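You operate a simulated robot arm through the tools that you are given. There is no shell and no other tool.

You run a simulated robot arm. Do the job below in one go: nothing can be reset, and whatever is moved stays where it is left.

JOB
Switch the tester off, slide the foam rack back, seat the tester's motor in the white-dot hole.
Fine: switch off before the motor is seated; tester knob to 1; the rack ends at the back of the cart top.
Where things are to end (x, y in the base frame): foam rack within 4.5 cm of [60, -8].

It is judged by the outcome, as a careful person would: the job done as asked, and still so three seconds after it is handed in. It fails if anything else is knocked over, pushed out of place, dropped, spilled or broken.

ROBOT AND FRAMES
A 6-joint arm with a two-finger gripper, fixed in place. Base frame: the origin is at the foot of the arm, x ahead of it, y to its left, z up; the work surface is at about z = 85. Lengths are in cm, angles in degrees, forces in N, time in s.
With the tool pointing down near the work surface it reaches from about 14 to 68 cm from the base axis. Its first joint turns from -66.0 to 66.0 degrees. Payload 2.45 kg.
Tool frame: the origin (TCP) lies between the finger pads and is the grasp point; the fingertips stand 3 cm ahead of it; z points along the fingers, y is the line along which they close. The gripper opens to 10.6 cm. The gripper's body begins 7.9 cm behind the TCP.
Orientation is that of the tool frame in the base frame, as a unit quaternion [w, x, y, z]. With the fingers straight down and closing along the base's y, the tool's x points along the base's -x, its y along +y and its z along -z.

CONTROLS
- The arm moves only by the tool apply_moves. Its argument "moves" is a list of rows, each a list of 3 entries, a list of its own where there are three numbers: the shift along the tool's x, y, z in units of 250 mm (1.0 is 250 mm), then the turn, a rotation vector about the tool's x, y, z in units of 180 degrees (1.0 is 180 degrees), then the opening, from 0 (shut) to 1 (fully open). In form: [[[tx, ty, tz], [rx, ry, rz], claw], ...]. A call has 1 to 20 rows; each row is the pose to reach, as a shift and turn from the pose commanded when the call began, along the tool's axes at that moment. A call with a number of a shift or a turn outside -1 to 1 is refused whole. Rows are played at 5 a second. More than 5 cm and 8.6 degrees between two rows, or a gripper value outside its range, and nothing of the call is played. A pose out of reach is approached as far as the arm can. The call stops where the force on the tool passes 50 N (or 10 N more than at its start, if that is more) or the arm is blocked; 0.2 s more then pass. Each finger travels about 15.3 cm/s and halts on what it meets, pressing with about 24 N; the grip force reading is that of the motor and also rises with nothing between the fingers. The clock runs only during rows and for 0.2 s after the last one: add rows that repeat a pose to give the fingers time. It gives the time, the measured TCP pose, the force on the tool (base axes), the opening and the grip force at its end, in the units of the frame above (readings bear some noise), with the torque about the TCP (base axes, N m) and any sound that the robot's microphone picked up.
- Cameras (640 x 400 px; columns grow to the right, rows downward): "scene" is fixed at [6.27, 41.92, 140.1]; the picture's right is [-0.70, -0.71, 0.00], its down [-0.43, 0.42, -0.80] and it looks along [0.57, -0.56, -0.60] (base axes); focal length 279 px, centre (320, 200). "wrist" rides on the gripper at [7.6, -0.2, -10.6] in the tool frame; the picture's right is [0.02, 1.00, 0.00], its down [-0.78, 0.02, -0.62] and it looks along [-0.62, 0.01, 0.78] (tool axes); focal length 247 px, centre (320, 200). There is no depth. A picture from a camera that has moved, and an enlarged one, comes with that camera's place and axes in the base frame and with its lens.
- grab_frame(camera): a new picture of that camera. The clock stands still meanwhile.
- enlarge(camera, box): a new picture of the part [left, top, right, bottom] of that camera's present view, enlarged. The clock stands still meanwhile.
- job_done(): hands the job in; it is judged then, once.

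Places have to be worked out from the pictures, the camera data and where the tool is seen. Open the gripper and draw the arm clear of the work before you hand the job in, unless the task says otherwise.

The tools are called by a JSON object that holds its "name" and its "arguments". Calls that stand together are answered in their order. apply_moves: Moves the arm, as the interface text tells. Its arguments: {"type":"object","properties":{"moves":{"type":"array","items":{"type":"array"}}},"required":["moves"]} The other tools are called the same way: grab_frame (camera) takes a picture; enlarge (camera, box) takes an enlarged picture of a part of a camera's view; job_done () hands the job in.

At the start:

```text
clock: 0.0
position: [44.83, -2.97, 120.97]
orientation: [-0.001, -0.001, 1.0, 0.0]
wrist_force: [-0.5, 0.4, 0.3]
wrist_torque: [-0.02, 0.01, 0.0]
width: 10.59
grip_force: 0.1
```

scene: 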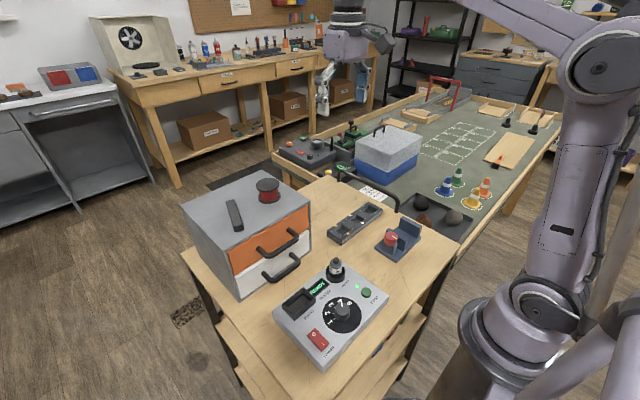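
wrist: 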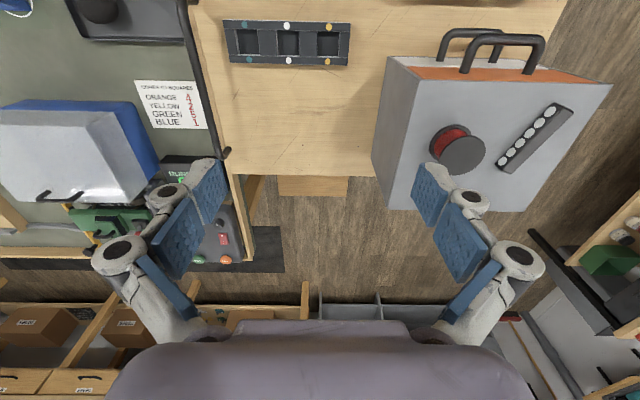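

I'll start by looking closely at the cart top: the tester, foam rack, and other items.

{"name": "enlarge", "arguments": {"camera": "scene", "box": [250, 240, 410, 380]}}

{"name": "enlarge", "arguments": {"camera": "scene", "box": [310, 170, 450, 270]}}

{"name": "enlarge", "arguments": {"camera": "wrist", "box": [200, 0, 380, 110]}}

```text
2.86 times, centred on (330, 310) of scene
camera zoom: at [6.27, 41.92, 140.1], right [-0.7, -0.71, 0.0], down [-0.43, 0.42, -0.8], along [0.57, -0.56, -0.6], focal length 798 px, centre (291, -114)
```

zoom: 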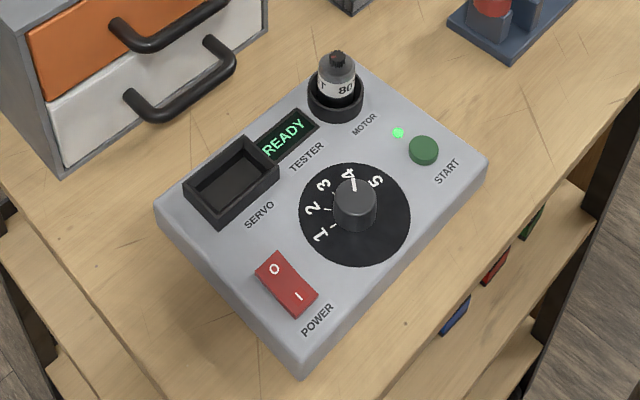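

```text
4.00 times, centred on (380, 220) of scene
camera zoom: at [6.27, 41.92, 140.1], right [-0.7, -0.71, 0.0], down [-0.43, 0.42, -0.8], along [0.57, -0.56, -0.6], focal length 1117 px, centre (80, 120)
```

zoom: 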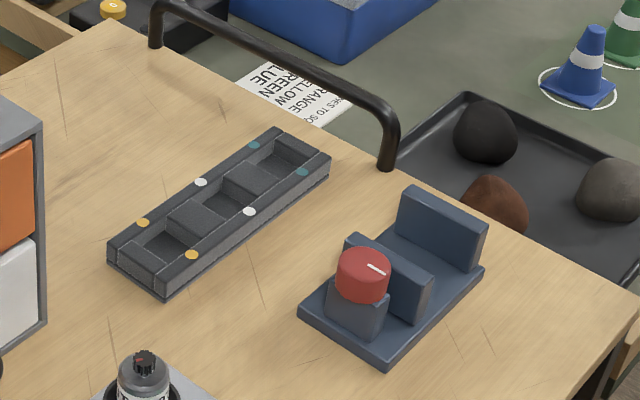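

```text
3.56 times, centred on (290, 55) of wrist
camera zoom: at [37.12, -3.14, 131.5], right [-0.02, 1.0, 0.0], down [0.78, 0.02, 0.62], along [0.62, 0.01, -0.78], focal length 878 px, centre (427, 716)
```

zoom: 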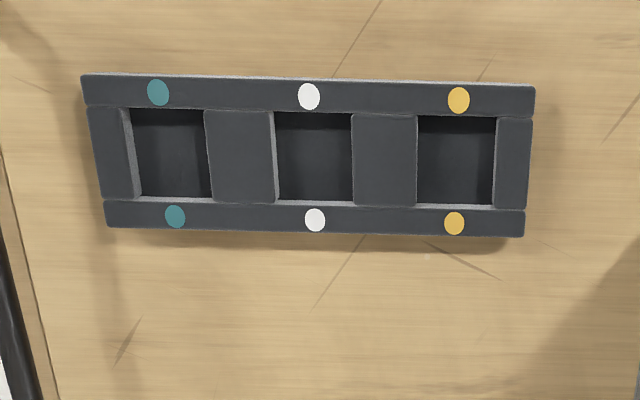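

The rack (long axis along y) appears to be at about (42,-8) with its top at z≈88, and the middle hole is the white-dot one. The tester sits around x 20–33, y 8–27 with its front toward the robot. I'll move the wrist camera over the tester for a better look.

{"name": "apply_moves", "arguments": {"moves": [[[0.125, 0.114, 0.04], [0, 0, 0], 1], [[0.25, 0.229, 0.08], [0, 0, 0], 1], [[0.374, 0.343, 0.12], [0, 0, 0], 1], [[0.499, 0.457, 0.16], [0, 0, 0], 1], [[0.624, 0.571, 0.2], [0, 0, 0], 1], [[0.749, 0.686, 0.24], [0, 0, 0], 1], [[0.873, 0.8, 0.28], [0, 0, 0], 1], [[0.873, 0.8, 0.28], [0, 0, 0], 1]]}}

```text
clock: 1.8
position: [22.78, 17.04, 113.89]
orientation: [0.001, 0.0, 1.0, 0.0]
wrist_force: [0.1, 0.1, 1.0]
wrist_torque: [0.01, 0.02, 0.0]
width: 10.6
grip_force: 0.0
```

The arm is above the tester now. I'll take pictures from the wrist and the scene cameras.

{"name": "grab_frame", "arguments": {"camera": "wrist"}}

{"name": "grab_frame", "arguments": {"camera": "scene"}}

```text
taken
camera wrist: at [15.26, 16.92, 124.47], right [-0.02, 1.0, 0.0], down [0.78, 0.02, 0.62], along [0.62, 0.01, -0.78], focal length 247 px, centre (320, 200)
```

wrist: 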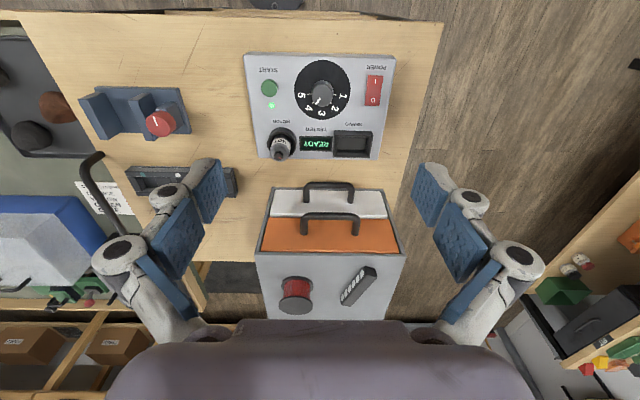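

```text
taken
```

scene: 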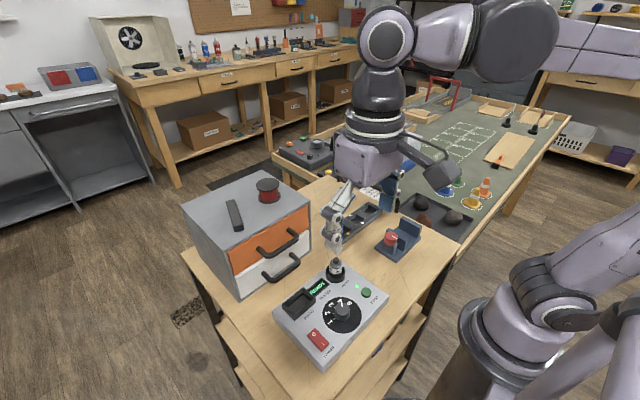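

{"name": "enlarge", "arguments": {"camera": "wrist", "box": [230, 40, 410, 170]}}

{"name": "enlarge", "arguments": {"camera": "wrist", "box": [70, 70, 250, 210]}}

```text
3.08 times, centred on (320, 105) of wrist
camera zoom: at [15.26, 16.92, 124.47], right [-0.02, 1.0, 0.0], down [0.78, 0.02, 0.62], along [0.62, 0.01, -0.78], focal length 760 px, centre (320, 492)
```

zoom: 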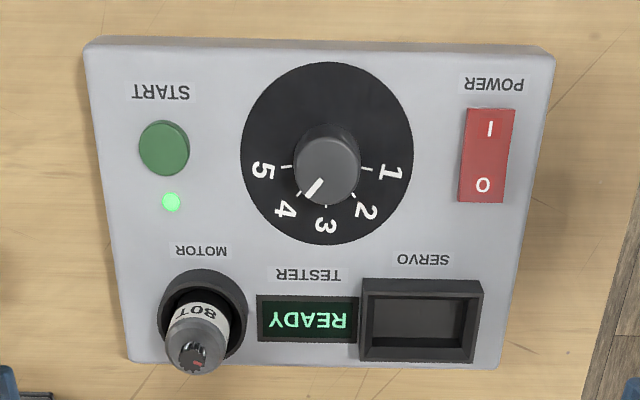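

```text
2.86 times, centred on (160, 140) of wrist
camera zoom: at [15.26, 16.92, 124.47], right [-0.02, 1.0, 0.0], down [0.78, 0.02, 0.62], along [0.62, 0.01, -0.78], focal length 706 px, centre (777, 371)
```

zoom: 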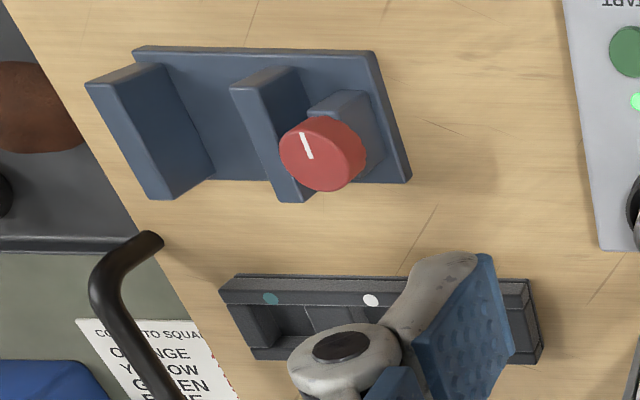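

From the two views, the tester top is at z≈89. The rocker is centred at about (24.4, 24.3), with its "O" half on the far side at x≈25.6. The knob is at about (24.35, 17.25) and points to 4; the "1" mark lies toward +y. I'll close the fingers, tilt 20°, and hover over the "O" half.

{"name": "apply_moves", "arguments": {"moves": [[[-0.0225, 0.0585, 0.135], [0, -0.0222, 0], 0.5], [[-0.045, 0.117, 0.27], [0, -0.0444, 0], 0], [[-0.0675, 0.1755, 0.405], [0, -0.0667, 0], 0], [[-0.09, 0.234, 0.54], [0, -0.0889, 0], 0], [[-0.1128, 0.2924, 0.6756], [0, -0.1111, 0], 0], [[-0.1128, 0.2924, 0.6756], [0, -0.1111, 0], 0], [[-0.1128, 0.2924, 0.6756], [0, -0.1111, 0], 0]]}}

{"name": "enlarge", "arguments": {"camera": "scene", "box": [250, 240, 410, 380]}}

{"name": "grab_frame", "arguments": {"camera": "wrist"}}

```text
clock: 3.4
position: [25.79, 24.23, 97.03]
orientation: [0.174, 0.0, 0.985, 0.001]
wrist_force: [0.2, 0.4, 0.0]
wrist_torque: [0.0, 0.01, -0.01]
width: 0.0
grip_force: 24.1
```

```text
2.86 times, centred on (330, 310) of scene
camera zoom: at [6.27, 41.92, 140.1], right [-0.7, -0.71, 0.0], down [-0.43, 0.42, -0.8], along [0.57, -0.56, -0.6], focal length 798 px, centre (291, -114)
```

zoom: 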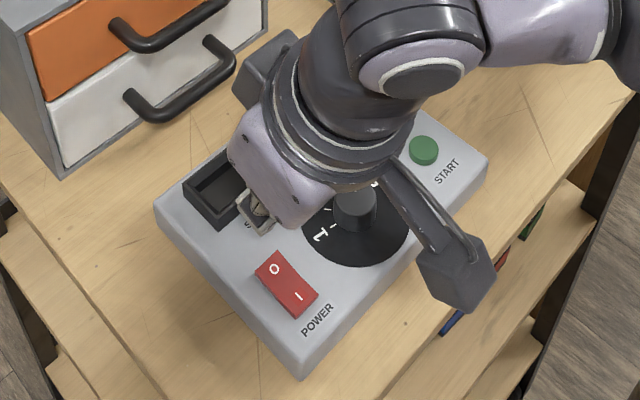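

```text
taken
camera wrist: at [14.91, 24.14, 104.39], right [-0.02, 1.0, -0.01], down [0.52, 0.02, 0.85], along [0.85, 0.01, -0.52], focal length 247 px, centre (320, 200)
```

wrist: 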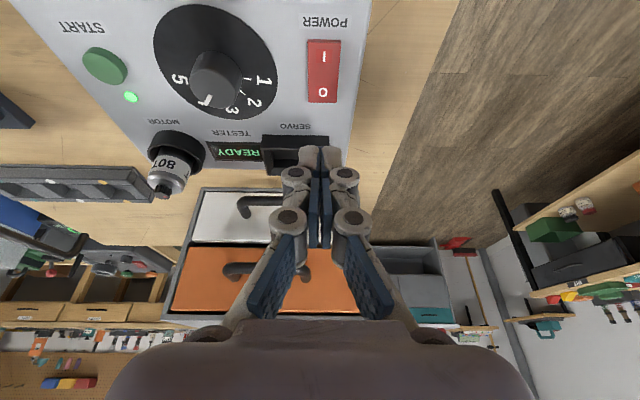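

The fingertip edge is lined up with the "O" half. I'll press straight down in small steps and watch the force and listen for a click.

{"name": "apply_moves", "arguments": {"moves": [[[0.0205, 0, 0.0564], [0, 0, 0], 0], [[0.041, 0, 0.1128], [0, 0, 0], 0], [[0.0479, 0, 0.1316], [0, 0, 0], 0], [[0.052, 0, 0.1429], [0, 0, 0], 0], [[0.0561, 0, 0.1542], [0, 0, 0], 0], [[0.0602, 0, 0.1654], [0, 0, 0], 0]]}}

{"name": "grab_frame", "arguments": {"camera": "wrist"}}

```text
clock: 4.8
position: [25.77, 24.25, 92.77]
orientation: [0.174, 0.0, 0.985, 0.0]
wrist_force: [0.5, -0.2, 0.5]
wrist_torque: [0.02, 0.0, -0.01]
width: 0.03
grip_force: 23.1
```

```text
taken
camera wrist: at [14.92, 24.17, 99.93], right [-0.02, 1.0, -0.01], down [0.52, 0.02, 0.85], along [0.85, 0.01, -0.52], focal length 247 px, centre (320, 200)
```

wrist: 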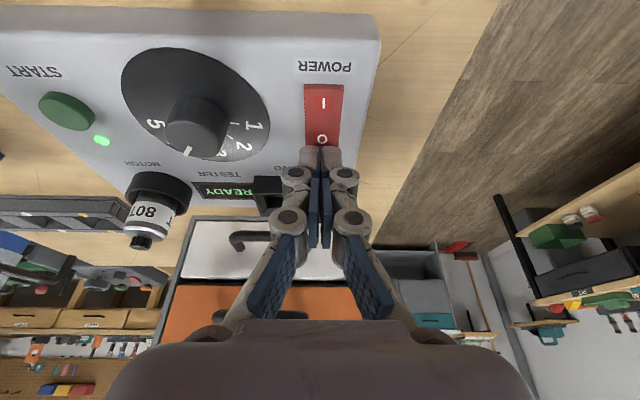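

No contact yet, and the tip is just above the "O" end. I'll keep descending in finer steps.

{"name": "apply_moves", "arguments": {"moves": [[[0.0083, 0, 0.0055], [0, 0, 0], 0], [[0.0111, 0, 0.013], [0, 0, 0], 0], [[0.0138, 0, 0.0206], [0, 0, 0], 0], [[0.0165, 0, 0.0281], [0, 0, 0], 0]]}}

```text
clock: 5.9
position: [25.7, 24.24, 92.06]
orientation: [0.175, 0.0, 0.985, -0.002]
wrist_force: [-7.8, -2.8, 23.4]
wrist_torque: [-0.02, 0.25, 0.04]
width: 0.58
grip_force: 24.0
stopped in row 4: the force on the tool passed its limit at 53 N (the readings are from after the stop); the commanded pose is now the measured one
```

Force built up and the move stopped, so I'll check whether the switch flipped.

{"name": "enlarge", "arguments": {"camera": "wrist", "box": [180, 50, 420, 220]}}

{"name": "enlarge", "arguments": {"camera": "scene", "box": [270, 270, 390, 370]}}

```text
2.35 times, centred on (300, 135) of wrist
camera zoom: at [14.76, 24.17, 99.28], right [-0.02, 1.0, -0.01], down [0.52, 0.02, 0.85], along [0.85, 0.01, -0.52], focal length 581 px, centre (367, 353)
```

zoom: 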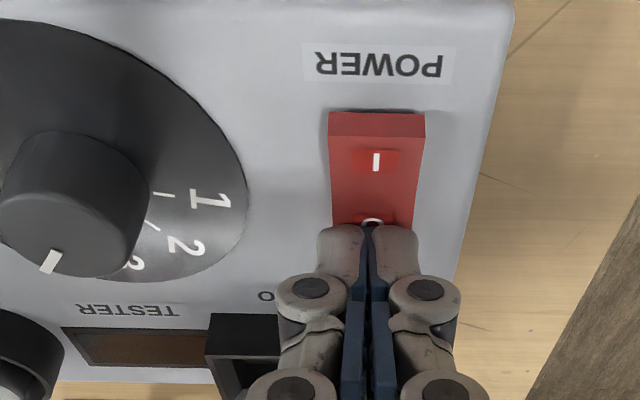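

```text
4.00 times, centred on (330, 320) of scene
camera zoom: at [6.23, 41.9, 140.11], right [-0.7, -0.71, 0.0], down [-0.43, 0.42, -0.8], along [0.57, -0.56, -0.6], focal length 1117 px, centre (280, -280)
```

zoom: 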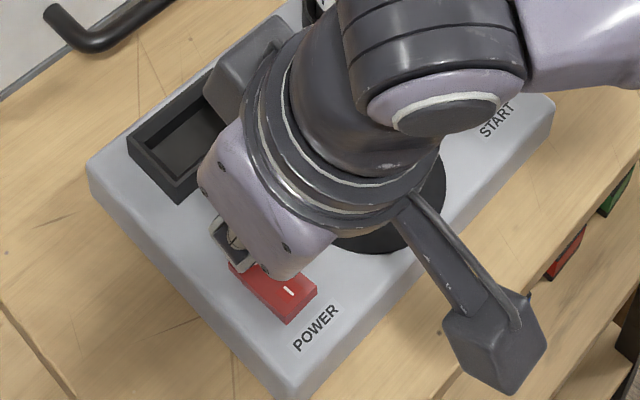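

The switch flipped: the display is dark and the "|" end is raised. I'll lift off, straighten the tool, and go above the knob.

{"name": "apply_moves", "arguments": {"moves": [[[-0.041, 0, -0.1128], [0, 0, 0], 0], [[-0.082, 0, -0.2256], [0, 0.03, 0], 0], [[-0.063, -0.1, -0.25], [0, 0.06, 0], 0.2], [[-0.05, -0.2, -0.27], [0, 0.09, 0], 0.47], [[-0.0442, -0.28, -0.2794], [0, 0.1111, 0], 0.47], [[-0.0442, -0.28, -0.2794], [0, 0.1111, 0], 0.47]]}}

{"name": "grab_frame", "arguments": {"camera": "wrist"}}

{"name": "enlarge", "arguments": {"camera": "scene", "box": [250, 240, 410, 380]}}

```text
clock: 7.3
position: [24.3, 17.29, 98.93]
orientation: [-0.001, -0.001, 1.0, -0.001]
wrist_force: [0.5, 0.1, -0.5]
wrist_torque: [-0.02, 0.01, 0.01]
width: 4.97
grip_force: 0.1
```

```text
taken
camera wrist: at [16.6, 17.2, 109.51], right [-0.02, 1.0, 0.0], down [0.78, 0.02, 0.62], along [0.62, 0.01, -0.78], focal length 247 px, centre (320, 200)
```

wrist: 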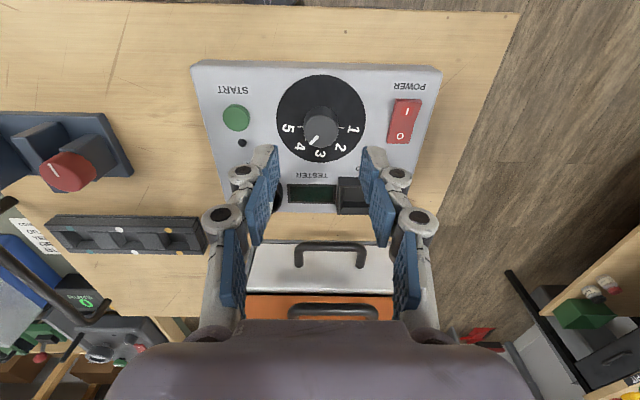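

```text
2.86 times, centred on (330, 310) of scene
camera zoom: at [6.27, 41.92, 140.1], right [-0.7, -0.71, 0.0], down [-0.43, 0.42, -0.8], along [0.57, -0.56, -0.6], focal length 798 px, centre (291, -114)
```

zoom: 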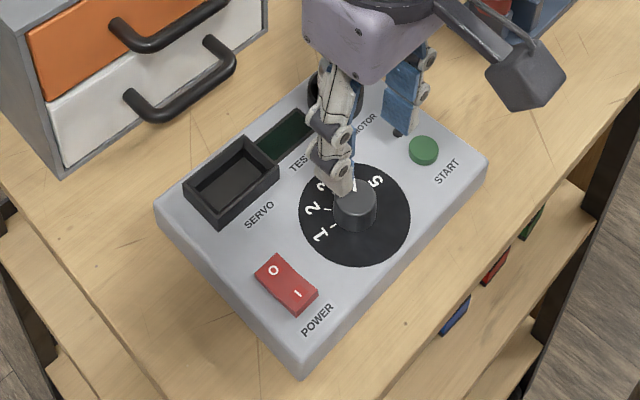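

Power is off, with the LED and display dark. The knob centre comes out at about (24.4, 17.35). I'll yaw the tool -67.5° about base z while hovering, so that the whole 135° turn from 4 to 1 fits in one sweep.

{"name": "apply_moves", "arguments": {"moves": [[[-0.004, 0.002, 0], [0, 0, 0.0469], 0.47], [[-0.004, 0.002, 0], [0, 0, 0.0938], 0.47], [[-0.004, 0.002, 0], [0, 0, 0.1406], 0.47], [[-0.004, 0.002, 0], [0, 0, 0.1875], 0.47], [[-0.004, 0.002, 0], [0, 0, 0.2344], 0.47], [[-0.004, 0.002, 0], [0, 0, 0.2812], 0.47], [[-0.004, 0.002, 0], [0, 0, 0.3281], 0.47], [[-0.004, 0.002, 0], [0, 0, 0.375], 0.47], [[-0.004, 0.002, 0], [0, 0, 0.375], 0.47]]}}

{"name": "grab_frame", "arguments": {"camera": "wrist"}}

{"name": "grab_frame", "arguments": {"camera": "scene"}}

```text
clock: 9.3
position: [24.34, 17.47, 98.75]
orientation: [0.001, 0.557, 0.831, -0.002]
wrist_force: [-0.4, -0.8, -0.1]
wrist_torque: [-0.04, 0.0, -0.03]
width: 5.01
grip_force: 0.1
```

```text
taken
camera wrist: at [21.31, 24.45, 109.45], right [0.92, 0.4, 0.0], down [0.31, -0.72, 0.62], along [0.25, -0.57, -0.78], focal length 247 px, centre (320, 200)
```

wrist: 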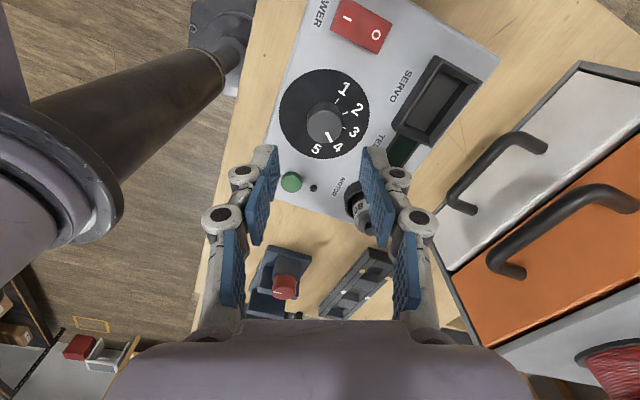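

```text
taken
```

scene: 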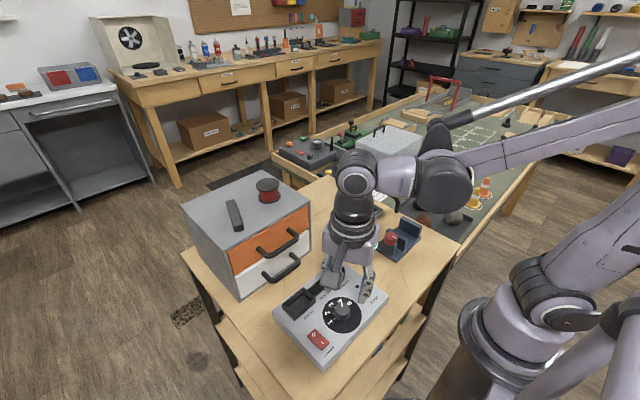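

{"name": "enlarge", "arguments": {"camera": "wrist", "box": [260, 60, 400, 170]}}

```text
3.64 times, centred on (330, 115) of wrist
camera zoom: at [21.31, 24.45, 109.45], right [0.92, 0.4, 0.0], down [0.31, -0.72, 0.62], along [0.25, -0.57, -0.78], focal length 898 px, centre (284, 509)
```

zoom: 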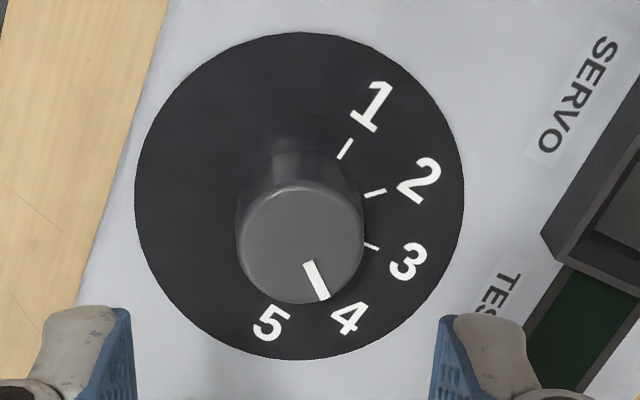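

The knob's lateral position from both views puts it at about (24.75, 17.36), with the dial at z≈88.3 and the knob top at z≈90.1. I'll correct the alignment and descend around it, stopping just above the dial.

{"name": "apply_moves", "arguments": {"moves": [[[-0.0104, 0.0135, 0.06], [0, 0, 0], 0.47], [[-0.0104, 0.0135, 0.16], [0, 0, 0], 0.47], [[-0.0104, 0.0135, 0.24], [0, 0, 0], 0.47], [[-0.0104, 0.0135, 0.274], [0, 0, 0], 0.47], [[-0.0104, 0.0135, 0.274], [0, 0, 0], 0.47]]}}

{"name": "enlarge", "arguments": {"camera": "wrist", "box": [220, 60, 420, 220]}}

{"name": "enlarge", "arguments": {"camera": "scene", "box": [270, 240, 410, 360]}}

```text
clock: 10.5
position: [24.87, 17.27, 92.12]
orientation: [0.001, 0.556, 0.831, -0.001]
wrist_force: [-0.2, 0.1, -0.4]
wrist_torque: [-0.02, -0.02, 0.02]
width: 4.97
grip_force: 0.0
```

```text
2.50 times, centred on (320, 140) of wrist
camera zoom: at [21.75, 24.35, 102.61], right [0.92, 0.4, 0.0], down [0.31, -0.72, 0.62], along [0.25, -0.57, -0.78], focal length 617 px, centre (320, 350)
```

zoom: 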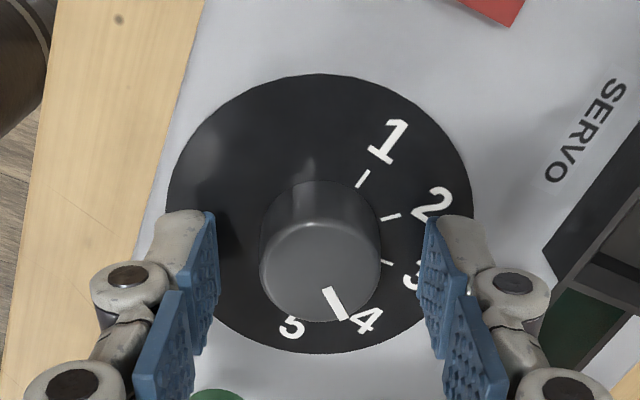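

```text
3.33 times, centred on (340, 300) of scene
camera zoom: at [6.27, 41.92, 140.1], right [-0.7, -0.71, 0.0], down [-0.43, 0.42, -0.8], along [0.57, -0.56, -0.6], focal length 930 px, centre (253, -133)
```

zoom: 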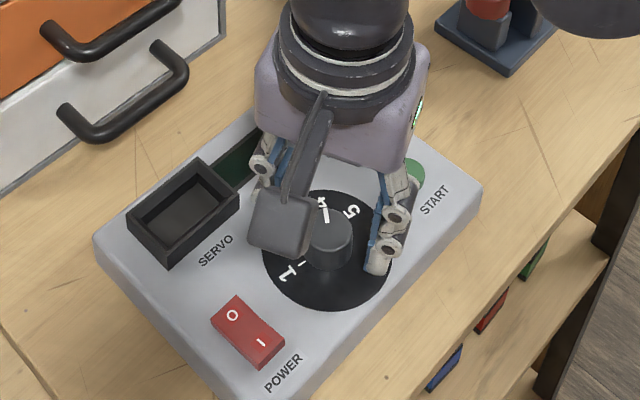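

The knob sits centred between the fingers. I'll lower another 0.4 cm and close on it.

{"name": "apply_moves", "arguments": {"moves": [[[0, 0, 0.016], [0, 0, 0], 0.47], [[0, 0, 0.016], [0, 0, 0], 0.3], [[0, 0, 0.016], [0, 0, 0], 0.2], [[0, 0, 0.016], [0, 0, 0], 0.1], [[0, 0, 0.016], [0, 0, 0], 0.1], [[0, 0, 0.016], [0, 0, 0], 0.1]]}}

{"name": "enlarge", "arguments": {"camera": "wrist", "box": [220, 60, 420, 220]}}

```text
clock: 11.9
position: [24.81, 17.31, 91.63]
orientation: [0.001, 0.555, 0.832, 0.0]
wrist_force: [1.1, 1.1, -0.4]
wrist_torque: [0.0, -0.02, -0.02]
width: 2.9
grip_force: 24.1
```

```text
2.50 times, centred on (320, 140) of wrist
camera zoom: at [21.74, 24.32, 102.21], right [0.92, 0.4, 0.0], down [0.31, -0.72, 0.62], along [0.25, -0.57, -0.78], focal length 617 px, centre (320, 350)
```

zoom: 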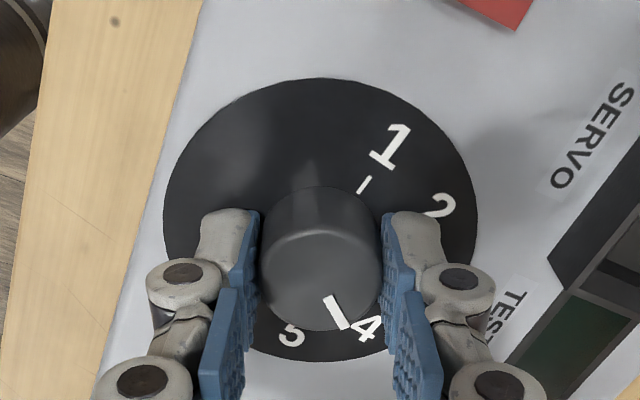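

Gripped at 2.9 cm. I'll turn it counter-clockwise as seen from above, which is negative about tool z, for the first half, and then check.

{"name": "apply_moves", "arguments": {"moves": [[[0, 0, 0], [0, 0, -0.0469], 0.1], [[0, 0, 0], [0, 0, -0.0938], 0.1], [[0, 0, 0], [0, 0, -0.1406], 0.1], [[0, 0, 0], [0, 0, -0.1875], 0.1], [[0, 0, 0], [0, 0, -0.2344], 0.1], [[0, 0, 0], [0, 0, -0.2812], 0.1], [[0, 0, 0], [0, 0, -0.3281], 0.1], [[0, 0, 0], [0, 0, -0.375], 0.1]]}}

{"name": "enlarge", "arguments": {"camera": "wrist", "box": [220, 60, 420, 220]}}

{"name": "enlarge", "arguments": {"camera": "scene", "box": [270, 240, 410, 360]}}

```text
clock: 13.7
position: [24.82, 17.35, 91.73]
orientation: [0.001, -0.002, 1.0, 0.0]
wrist_force: [-1.3, 5.5, 17.0]
wrist_torque: [0.1, -0.29, -0.01]
width: 2.87
grip_force: 24.0
```

```text
2.50 times, centred on (320, 140) of wrist
camera zoom: at [17.17, 17.17, 102.22], right [-0.03, 1.0, 0.0], down [0.78, 0.02, 0.62], along [0.62, 0.01, -0.78], focal length 617 px, centre (320, 350)
```

zoom: 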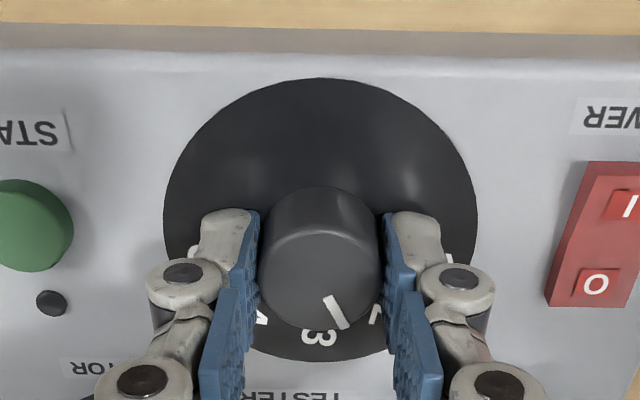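

```text
3.33 times, centred on (340, 300) of scene
camera zoom: at [6.25, 41.93, 140.1], right [-0.7, -0.71, 0.0], down [-0.43, 0.42, -0.8], along [0.57, -0.56, -0.6], focal length 930 px, centre (253, -133)
```

zoom: 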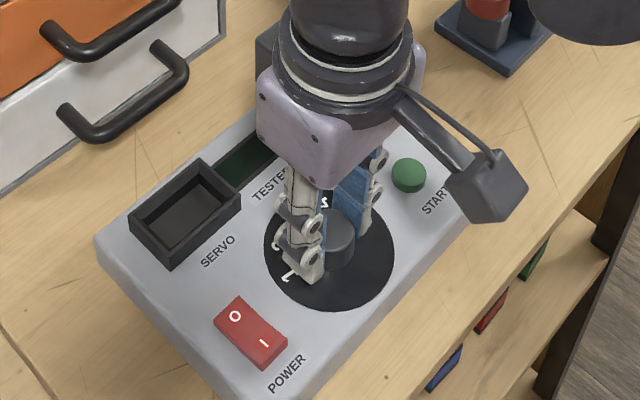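

The knob follows the grip and is now between 2 and 3. There is some vertical contact force, so I'll raise by about 2 mm while turning the remaining 67.5°.

{"name": "apply_moves", "arguments": {"moves": [[[0, 0, -0.008], [0, 0, 0], 0.1], [[0, 0, -0.008], [0, 0, -0.0469], 0.1], [[0, 0, -0.008], [0, 0, -0.0938], 0.1], [[0, 0, -0.008], [0, 0, -0.1406], 0.1], [[0, 0, -0.008], [0, 0, -0.1875], 0.1], [[0, 0, -0.008], [0, 0, -0.2344], 0.1], [[0, 0, -0.008], [0, 0, -0.2812], 0.1], [[0, 0, -0.008], [0, 0, -0.3281], 0.1], [[0, 0, -0.008], [0, 0, -0.375], 0.1], [[0, 0, -0.008], [0, 0, -0.375], 0.1]]}}

{"name": "enlarge", "arguments": {"camera": "wrist", "box": [220, 60, 420, 220]}}

{"name": "enlarge", "arguments": {"camera": "scene", "box": [270, 240, 410, 360]}}

```text
clock: 15.9
position: [24.84, 17.32, 91.88]
orientation: [0.0, -0.557, 0.83, -0.002]
wrist_force: [0.3, 0.4, -1.0]
wrist_torque: [-0.19, 0.2, 0.04]
width: 2.89
grip_force: 23.5
```

```text
2.50 times, centred on (320, 140) of wrist
camera zoom: at [22.02, 10.19, 102.42], right [-0.93, 0.36, 0.0], down [0.28, 0.73, 0.62], along [0.22, 0.58, -0.78], focal length 617 px, centre (320, 350)
```

zoom: 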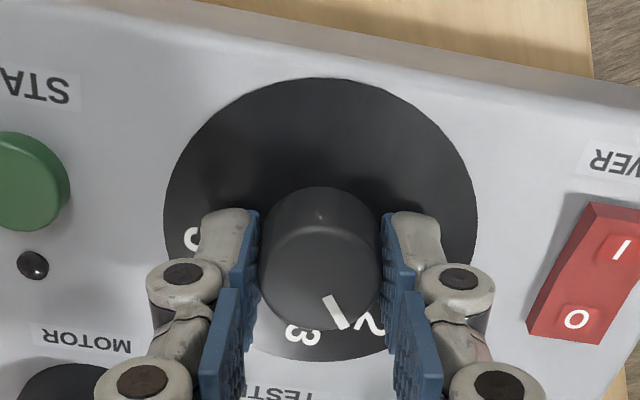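

```text
3.33 times, centred on (340, 300) of scene
camera zoom: at [6.28, 41.93, 140.1], right [-0.7, -0.71, 0.0], down [-0.43, 0.42, -0.8], along [0.57, -0.56, -0.6], focal length 930 px, centre (253, -133)
```

zoom: 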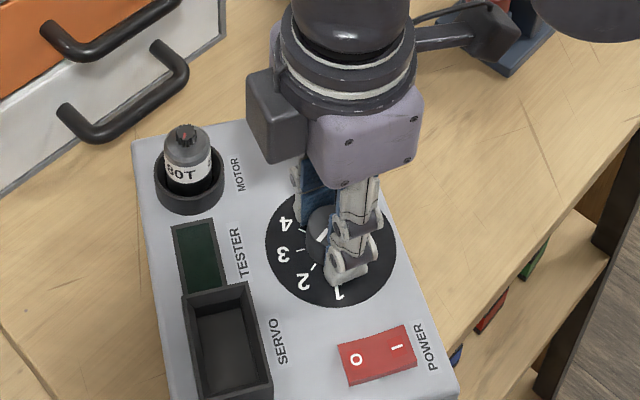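

That went wrong. With the downward load gone, the tester itself turned about 57° with the knob, and the knob only reached about 2.5. The motor is still upright in its socket. Unloaded, the tester follows the knob, so I'll rotate back 57° to restore its pose, then finish the knob while pressing down.

{"name": "apply_moves", "arguments": {"moves": [[[0, 0, 0], [0, 0, 0.044], 0.1], [[0, 0, 0], [0, 0, 0.088], 0.1], [[0, 0, 0], [0, 0, 0.132], 0.1], [[0, 0, 0], [0, 0, 0.176], 0.1], [[0, 0, 0], [0, 0, 0.22], 0.1], [[0, 0, 0], [0, 0, 0.264], 0.1], [[0, 0, 0], [0, 0, 0.308], 0.1], [[0, 0, 0], [0, 0, 0.308], 0.1]]}}

{"name": "enlarge", "arguments": {"camera": "wrist", "box": [220, 60, 420, 220]}}

{"name": "enlarge", "arguments": {"camera": "scene", "box": [270, 240, 410, 360]}}

```text
clock: 17.7
position: [24.83, 17.25, 91.93]
orientation: [0.0, -0.104, 0.995, 0.0]
wrist_force: [-0.4, -0.5, -1.1]
wrist_torque: [0.07, 0.26, 0.03]
width: 2.88
grip_force: 24.2
```

```text
2.50 times, centred on (320, 140) of wrist
camera zoom: at [17.34, 15.57, 102.41], right [-0.23, 0.97, 0.0], down [0.76, 0.18, 0.62], along [0.61, 0.14, -0.78], focal length 617 px, centre (320, 350)
```

zoom: 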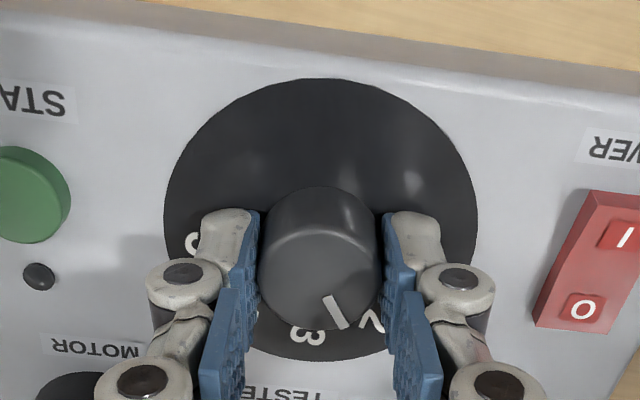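

```text
3.33 times, centred on (340, 300) of scene
camera zoom: at [6.28, 41.93, 140.1], right [-0.7, -0.71, 0.0], down [-0.43, 0.42, -0.8], along [0.57, -0.56, -0.6], focal length 930 px, centre (253, -133)
```

zoom: 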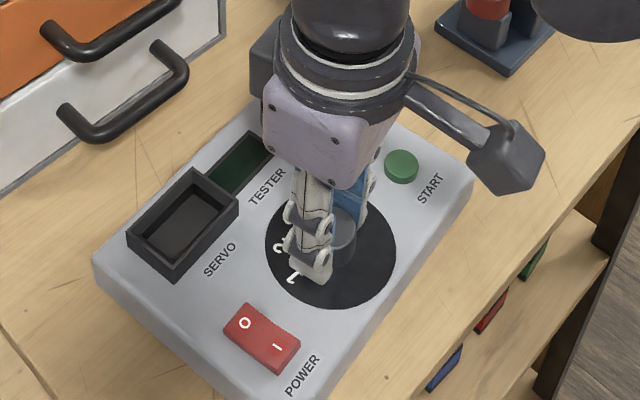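

The tester is back to within about 4° of where it was. I'll press down gently and read the load before turning the knob.

{"name": "apply_moves", "arguments": {"moves": [[[0, 0, 0.006], [0, 0, 0], 0.1], [[0, 0, 0.012], [0, 0, 0], 0.1], [[0, 0, 0.012], [0, 0, 0], 0.1]]}}

```text
clock: 18.5
position: [24.79, 17.2, 91.57]
orientation: [0.0, -0.106, 0.994, 0.0]
wrist_force: [-4.1, 1.5, 22.4]
wrist_torque: [-0.01, 0.18, -0.04]
width: 2.94
grip_force: 24.1
```

Now pressing with 22 N. I'll press slightly more and turn 25° to see whether the tester holds still.

{"name": "apply_moves", "arguments": {"moves": [[[0, 0, 0.003], [0, 0, -0.0233], 0.1], [[0, 0, 0.003], [0, 0, -0.0467], 0.1], [[0, 0, 0.003], [0, 0, -0.07], 0.1], [[0, 0, 0.003], [0, 0, -0.0933], 0.1], [[0, 0, 0.003], [0, 0, -0.1167], 0.1], [[0, 0, 0.003], [0, 0, -0.14], 0.1]]}}

{"name": "enlarge", "arguments": {"camera": "wrist", "box": [220, 60, 420, 220]}}

{"name": "enlarge", "arguments": {"camera": "scene", "box": [270, 240, 410, 360]}}

```text
clock: 19.9
position: [24.67, 17.34, 91.36]
orientation: [0.002, -0.321, 0.947, -0.001]
wrist_force: [-0.5, 8.2, 12.5]
wrist_torque: [0.46, -0.17, -0.04]
width: 2.88
grip_force: 24.2
```

```text
2.50 times, centred on (320, 140) of wrist
camera zoom: at [18.79, 12.55, 102.02], right [-0.62, 0.78, 0.0], down [0.61, 0.49, 0.62], along [0.49, 0.39, -0.78], focal length 617 px, centre (320, 350)
```

zoom: 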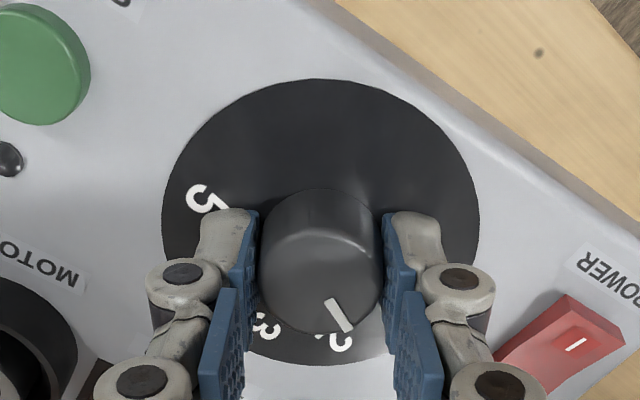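

```text
3.33 times, centred on (340, 300) of scene
camera zoom: at [6.26, 41.94, 140.1], right [-0.7, -0.71, 0.0], down [-0.43, 0.42, -0.8], along [0.57, -0.56, -0.6], focal length 930 px, centre (253, -133)
```

zoom: 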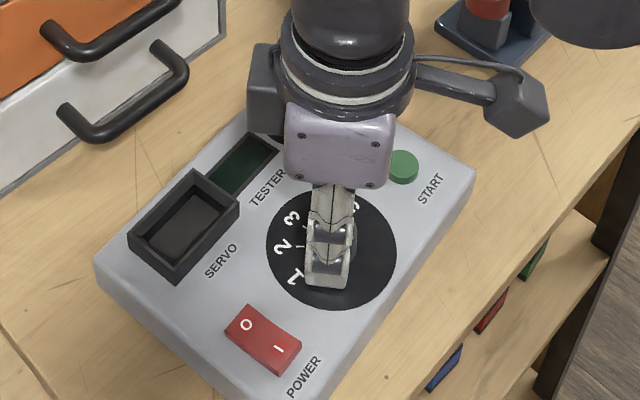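

Pressing works: the tester stays put and the pointer is near 2. I'll continue the remaining ~35° with the same downward load.

{"name": "apply_moves", "arguments": {"moves": [[[0, 0, 0.005], [0, 0, -0.0233], 0.1], [[0, 0, 0.006], [0, 0, -0.0467], 0.1], [[0, 0, 0.006], [0, 0, -0.07], 0.1], [[0, 0, 0.007], [0, 0, -0.0933], 0.1], [[0, 0, 0.007], [0, 0, -0.1167], 0.1], [[0, 0, 0.007], [0, 0, -0.14], 0.1]]}}

{"name": "enlarge", "arguments": {"camera": "wrist", "box": [220, 60, 420, 220]}}

{"name": "enlarge", "arguments": {"camera": "scene", "box": [270, 240, 410, 360]}}

```text
clock: 20.5
position: [24.76, 17.27, 91.39]
orientation: [-0.001, -0.386, 0.923, 0.0]
wrist_force: [-3.8, -1.8, 7.3]
wrist_torque: [0.11, -0.01, 0.02]
width: 2.91
grip_force: 24.0
stopped in row 3: the force on the tool passed its limit at 53 N (the readings are from after the stop); the commanded pose is now the measured one
```

```text
2.50 times, centred on (320, 140) of wrist
camera zoom: at [19.52, 11.78, 101.99], right [-0.73, 0.69, 0.0], down [0.54, 0.57, 0.62], along [0.43, 0.45, -0.78], focal length 617 px, centre (320, 350)
```

zoom: 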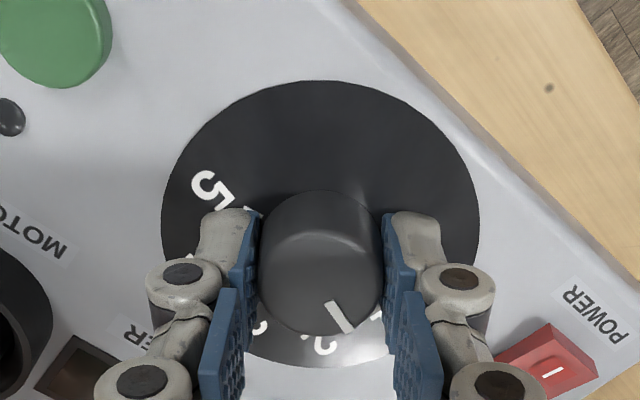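

```text
3.33 times, centred on (340, 300) of scene
camera zoom: at [6.26, 41.92, 140.1], right [-0.7, -0.71, 0.0], down [-0.43, 0.42, -0.8], along [0.57, -0.56, -0.6], focal length 930 px, centre (253, -133)
```

zoom: 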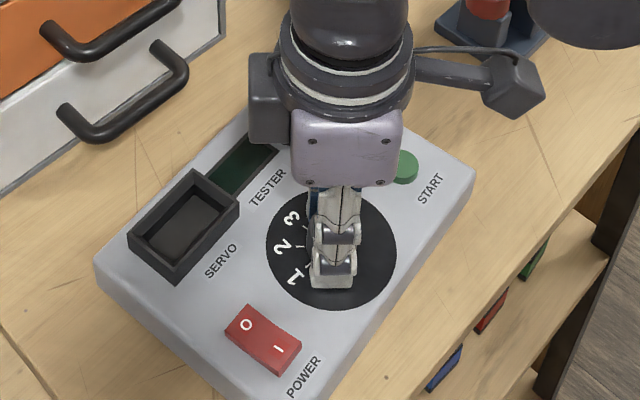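

Stopped at the force limit with the pointer just past 2. I'll keep turning with a lighter press.

{"name": "apply_moves", "arguments": {"moves": [[[0, 0, 0.003], [0, 0, -0.01], 0.1], [[0, 0, 0.004], [0, 0, -0.0333], 0.1], [[0, 0, 0.004], [0, 0, -0.0567], 0.1], [[0, 0, 0.004], [0, 0, -0.08], 0.1], [[0, 0, 0.004], [0, 0, -0.1033], 0.1], [[0, 0, 0.004], [0, 0, -0.125], 0.1], [[0, 0, 0.004], [0, 0, -0.144], 0.1]]}}

{"name": "enlarge", "arguments": {"camera": "wrist", "box": [220, 60, 420, 220]}}

{"name": "enlarge", "arguments": {"camera": "scene", "box": [270, 240, 410, 360]}}

```text
clock: 21.1
position: [24.78, 17.23, 91.27]
orientation: [-0.002, -0.425, 0.905, -0.002]
wrist_force: [-2.7, -1.6, 9.7]
wrist_torque: [0.0, 0.02, -0.02]
width: 2.89
grip_force: 23.9
stopped in row 3: the force on the tool passed its limit at 53 N (the readings are from after the stop); the commanded pose is now the measured one
```

```text
2.50 times, centred on (320, 140) of wrist
camera zoom: at [20.06, 11.36, 102.01], right [-0.78, 0.62, 0.0], down [0.49, 0.62, 0.62], along [0.38, 0.49, -0.79], focal length 617 px, centre (320, 350)
```

zoom: 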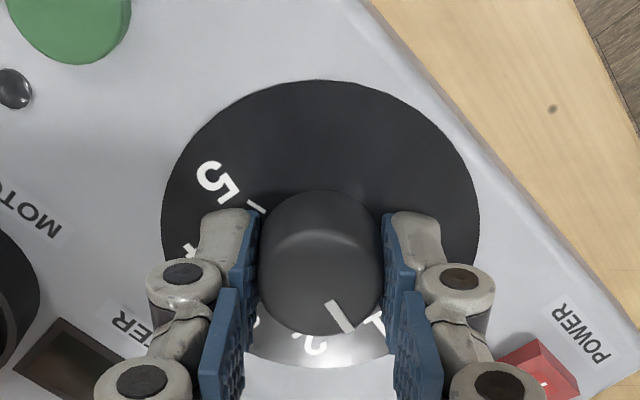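

```text
3.33 times, centred on (340, 300) of scene
camera zoom: at [6.25, 41.92, 140.11], right [-0.7, -0.71, 0.0], down [-0.43, 0.42, -0.8], along [0.57, -0.56, -0.6], focal length 930 px, centre (253, -133)
```

zoom: 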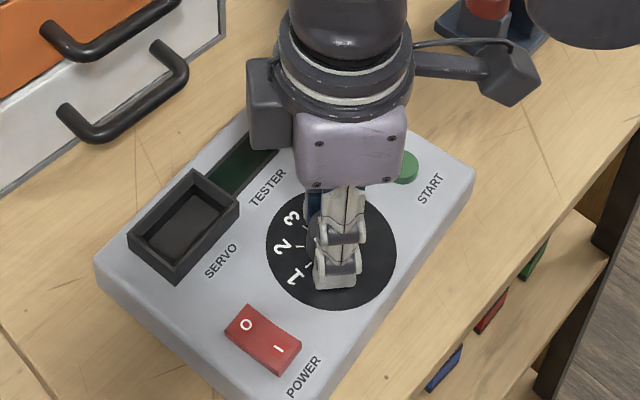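

The fingertips are probably on the dial now, so I won't lower any further. I'll turn the remaining ~20° at this height.

{"name": "apply_moves", "arguments": {"moves": [[[0, 0, 0], [0, 0, -0.02], 0.1], [[0, 0, 0], [0, 0, -0.04], 0.1], [[0, 0, 0.0005], [0, 0, -0.06], 0.1], [[0, 0, 0.0005], [0, 0, -0.08], 0.1], [[0, 0, 0.0005], [0, 0, -0.1], 0.1], [[0, 0, 0.0005], [0, 0, -0.117], 0.1]]}}

{"name": "enlarge", "arguments": {"camera": "wrist", "box": [220, 60, 420, 220]}}

{"name": "enlarge", "arguments": {"camera": "scene", "box": [270, 240, 410, 360]}}

```text
clock: 22.5
position: [24.79, 17.43, 91.28]
orientation: [-0.003, -0.586, 0.81, 0.0]
wrist_force: [-9.9, 4.9, 34.7]
wrist_torque: [0.17, 0.1, -0.28]
width: 2.93
grip_force: 24.1
```

```text
2.50 times, centred on (320, 140) of wrist
camera zoom: at [22.52, 10.1, 101.99], right [-0.96, 0.29, 0.0], down [0.23, 0.75, 0.62], along [0.18, 0.59, -0.79], focal length 617 px, centre (320, 350)
```

zoom: 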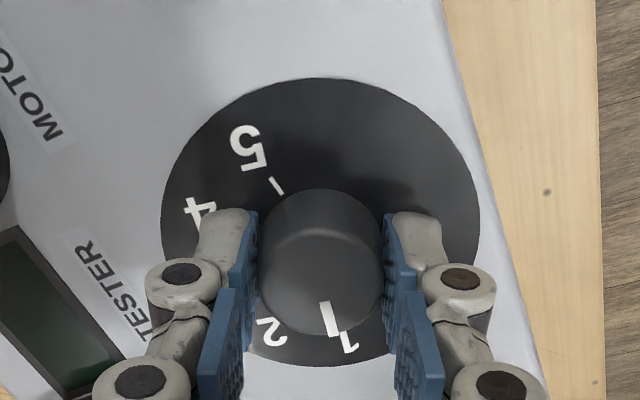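

```text
3.33 times, centred on (340, 300) of scene
camera zoom: at [6.22, 41.92, 140.11], right [-0.7, -0.71, 0.0], down [-0.43, 0.42, -0.8], along [0.57, -0.56, -0.6], focal length 930 px, centre (253, -133)
```

zoom: 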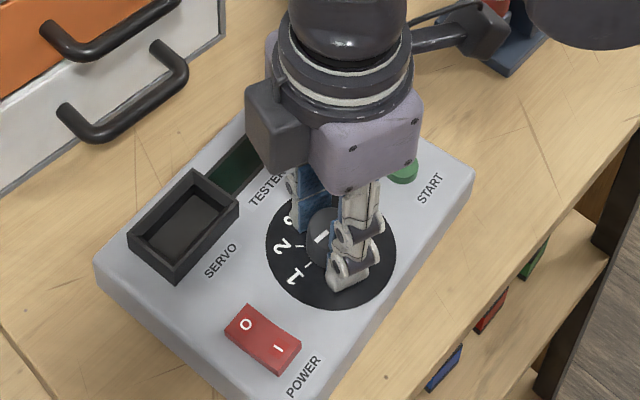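

The pointer now lines up with the "1" mark, about 15° versus 14–15° when unprojected, and the tester stayed put. I'll open the fingers in place and lift straight up.

{"name": "apply_moves", "arguments": {"moves": [[[0, 0, -0.002], [0, 0, 0], 0.3], [[0, 0, -0.004], [0, 0, 0], 0.42], [[0, 0, -0.008], [0, 0, 0], 0.45], [[0, 0, -0.1], [0, 0, 0], 0.45], [[0, 0, -0.28], [0, 0, 0], 0.45], [[0, 0, -0.4], [0, 0, 0], 0.45], [[0, 0, -0.4], [0, 0, 0], 0.45]]}}

{"name": "enlarge", "arguments": {"camera": "wrist", "box": [220, 40, 420, 180]}}

{"name": "enlarge", "arguments": {"camera": "scene", "box": [270, 240, 410, 360]}}

```text
clock: 24.1
position: [24.71, 17.27, 101.35]
orientation: [-0.001, -0.585, 0.811, -0.001]
wrist_force: [0.0, 0.2, -0.3]
wrist_torque: [0.0, 0.0, -0.03]
width: 4.77
grip_force: 0.1
```

```text
2.86 times, centred on (320, 110) of wrist
camera zoom: at [22.5, 10.07, 111.95], right [-0.95, 0.3, 0.0], down [0.23, 0.75, 0.62], along [0.18, 0.59, -0.79], focal length 706 px, centre (320, 457)
```

zoom: 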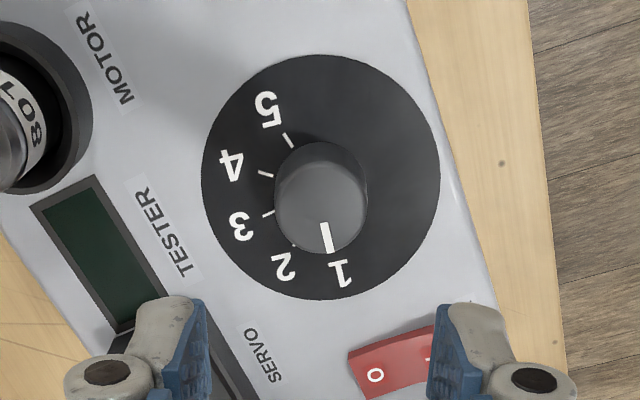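

```text
3.33 times, centred on (340, 300) of scene
camera zoom: at [6.27, 41.92, 140.1], right [-0.7, -0.71, 0.0], down [-0.43, 0.42, -0.8], along [0.57, -0.56, -0.6], focal length 930 px, centre (253, -133)
```

zoom: 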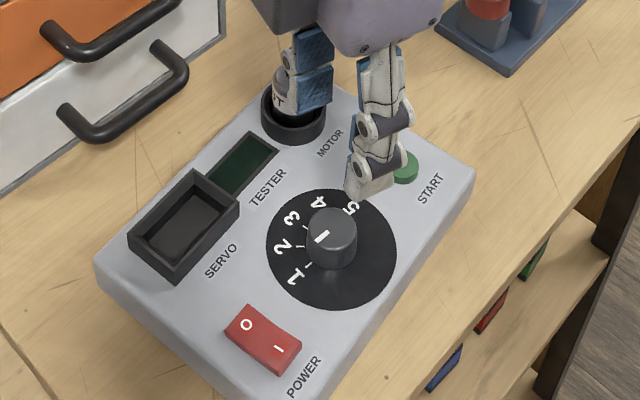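

The labels turn out to be 40° apart and the pointer is at 1 within measurement error. I'll zoom in to verify.

{"name": "enlarge", "arguments": {"camera": "wrist", "box": [270, 50, 370, 120]}}

{"name": "enlarge", "arguments": {"camera": "scene", "box": [310, 280, 370, 340]}}

{"name": "enlarge", "arguments": {"camera": "scene", "box": [250, 240, 410, 380]}}

```text
5.71 times, centred on (320, 85) of wrist
camera zoom: at [22.5, 10.07, 111.95], right [-0.95, 0.3, 0.0], down [0.23, 0.75, 0.62], along [0.18, 0.59, -0.79], focal length 1411 px, centre (320, 857)
```

zoom: 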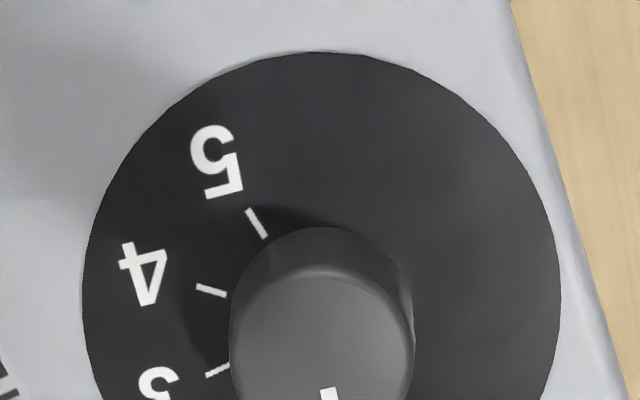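

```text
6.67 times, centred on (340, 310) of scene
camera zoom: at [6.27, 41.92, 140.1], right [-0.7, -0.71, 0.0], down [-0.43, 0.42, -0.8], along [0.57, -0.56, -0.6], focal length 1861 px, centre (187, -533)
```

zoom: 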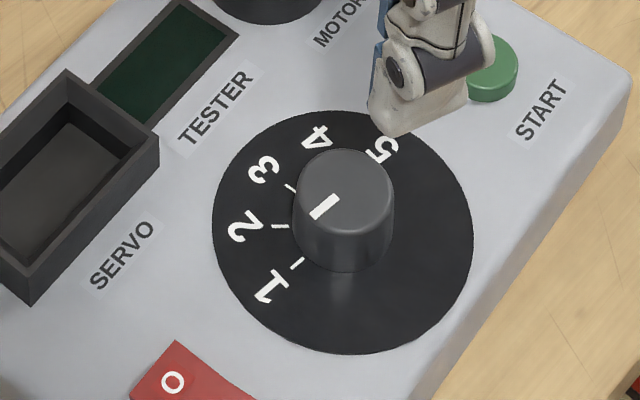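

```text
2.86 times, centred on (330, 310) of scene
camera zoom: at [6.27, 41.92, 140.1], right [-0.7, -0.71, 0.0], down [-0.43, 0.42, -0.8], along [0.57, -0.56, -0.6], focal length 798 px, centre (291, -114)
```

zoom: 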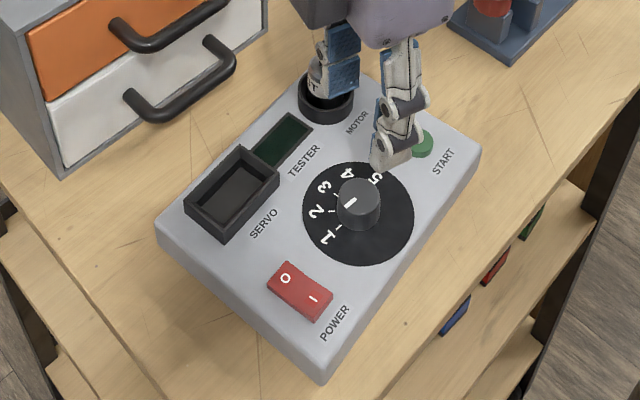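

The scene zoom shows the pointer parallel to the "1" tick, so the knob is at 1. The tester itself sits about 6° counter-clockwise of its original pose. Since it follows the knob when unloaded, I'll grip the knob lightly again and turn everything back 6.4° clockwise.

{"name": "apply_moves", "arguments": {"moves": [[[0, 0, 0.14], [0, 0, 0], 0.45], [[0, 0, 0.28], [0, 0, 0], 0.45], [[0, 0, 0.36], [0, 0, 0], 0.45], [[0, 0, 0.382], [0, 0, 0], 0.45], [[0, 0, 0.382], [0, 0, 0], 0.32], [[0, 0, 0.382], [0, 0, 0], 0.26], [[0, 0, 0.382], [0, 0, 0], 0.2], [[0, 0, 0.382], [0, 0, 0], 0.2]]}}

```text
clock: 25.9
position: [24.73, 17.31, 91.84]
orientation: [-0.002, -0.585, 0.811, -0.001]
wrist_force: [-1.9, 1.9, 0.2]
wrist_torque: [-0.08, 0.09, 0.0]
width: 2.89
grip_force: 24.1
```

{"name": "apply_moves", "arguments": {"moves": [[[0, 0, -0.001], [0, 0, 0.006], 0.2], [[0, 0, -0.002], [0, 0, 0.012], 0.2], [[0, 0, -0.002], [0, 0, 0.018], 0.2], [[0, 0, -0.002], [0, 0, 0.024], 0.2], [[0, 0, -0.002], [0, 0, 0.03], 0.2], [[0, 0, -0.002], [0, 0, 0.036], 0.2], [[0, 0, -0.002], [0, 0, 0.036], 0.2]]}}

{"name": "enlarge", "arguments": {"camera": "wrist", "box": [220, 60, 420, 220]}}

{"name": "enlarge", "arguments": {"camera": "scene", "box": [250, 240, 410, 380]}}

```text
clock: 27.5
position: [24.79, 17.4, 91.88]
orientation: [-0.002, -0.537, 0.843, 0.0]
wrist_force: [0.4, 0.2, -0.3]
wrist_torque: [-0.15, 0.07, -0.02]
width: 2.89
grip_force: 23.6
```

```text
2.50 times, centred on (320, 140) of wrist
camera zoom: at [21.74, 10.36, 102.5], right [-0.91, 0.4, 0.0], down [0.32, 0.72, 0.62], along [0.25, 0.57, -0.79], focal length 617 px, centre (320, 350)
```

zoom: 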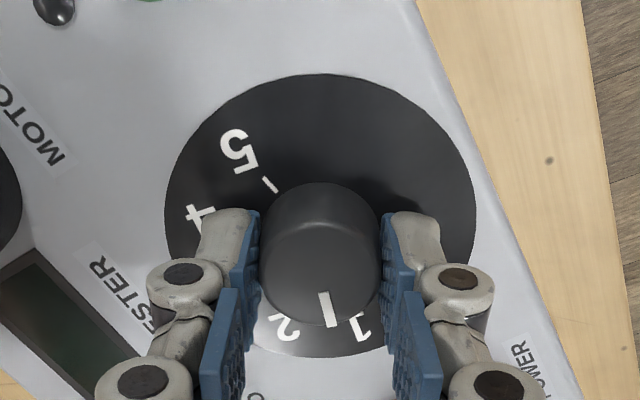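

```text
2.86 times, centred on (330, 310) of scene
camera zoom: at [6.28, 41.93, 140.1], right [-0.7, -0.71, 0.0], down [-0.43, 0.42, -0.8], along [0.57, -0.56, -0.6], focal length 798 px, centre (291, -114)
```

zoom: 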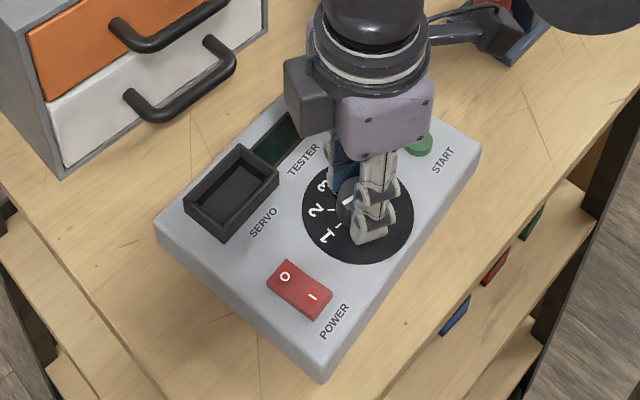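

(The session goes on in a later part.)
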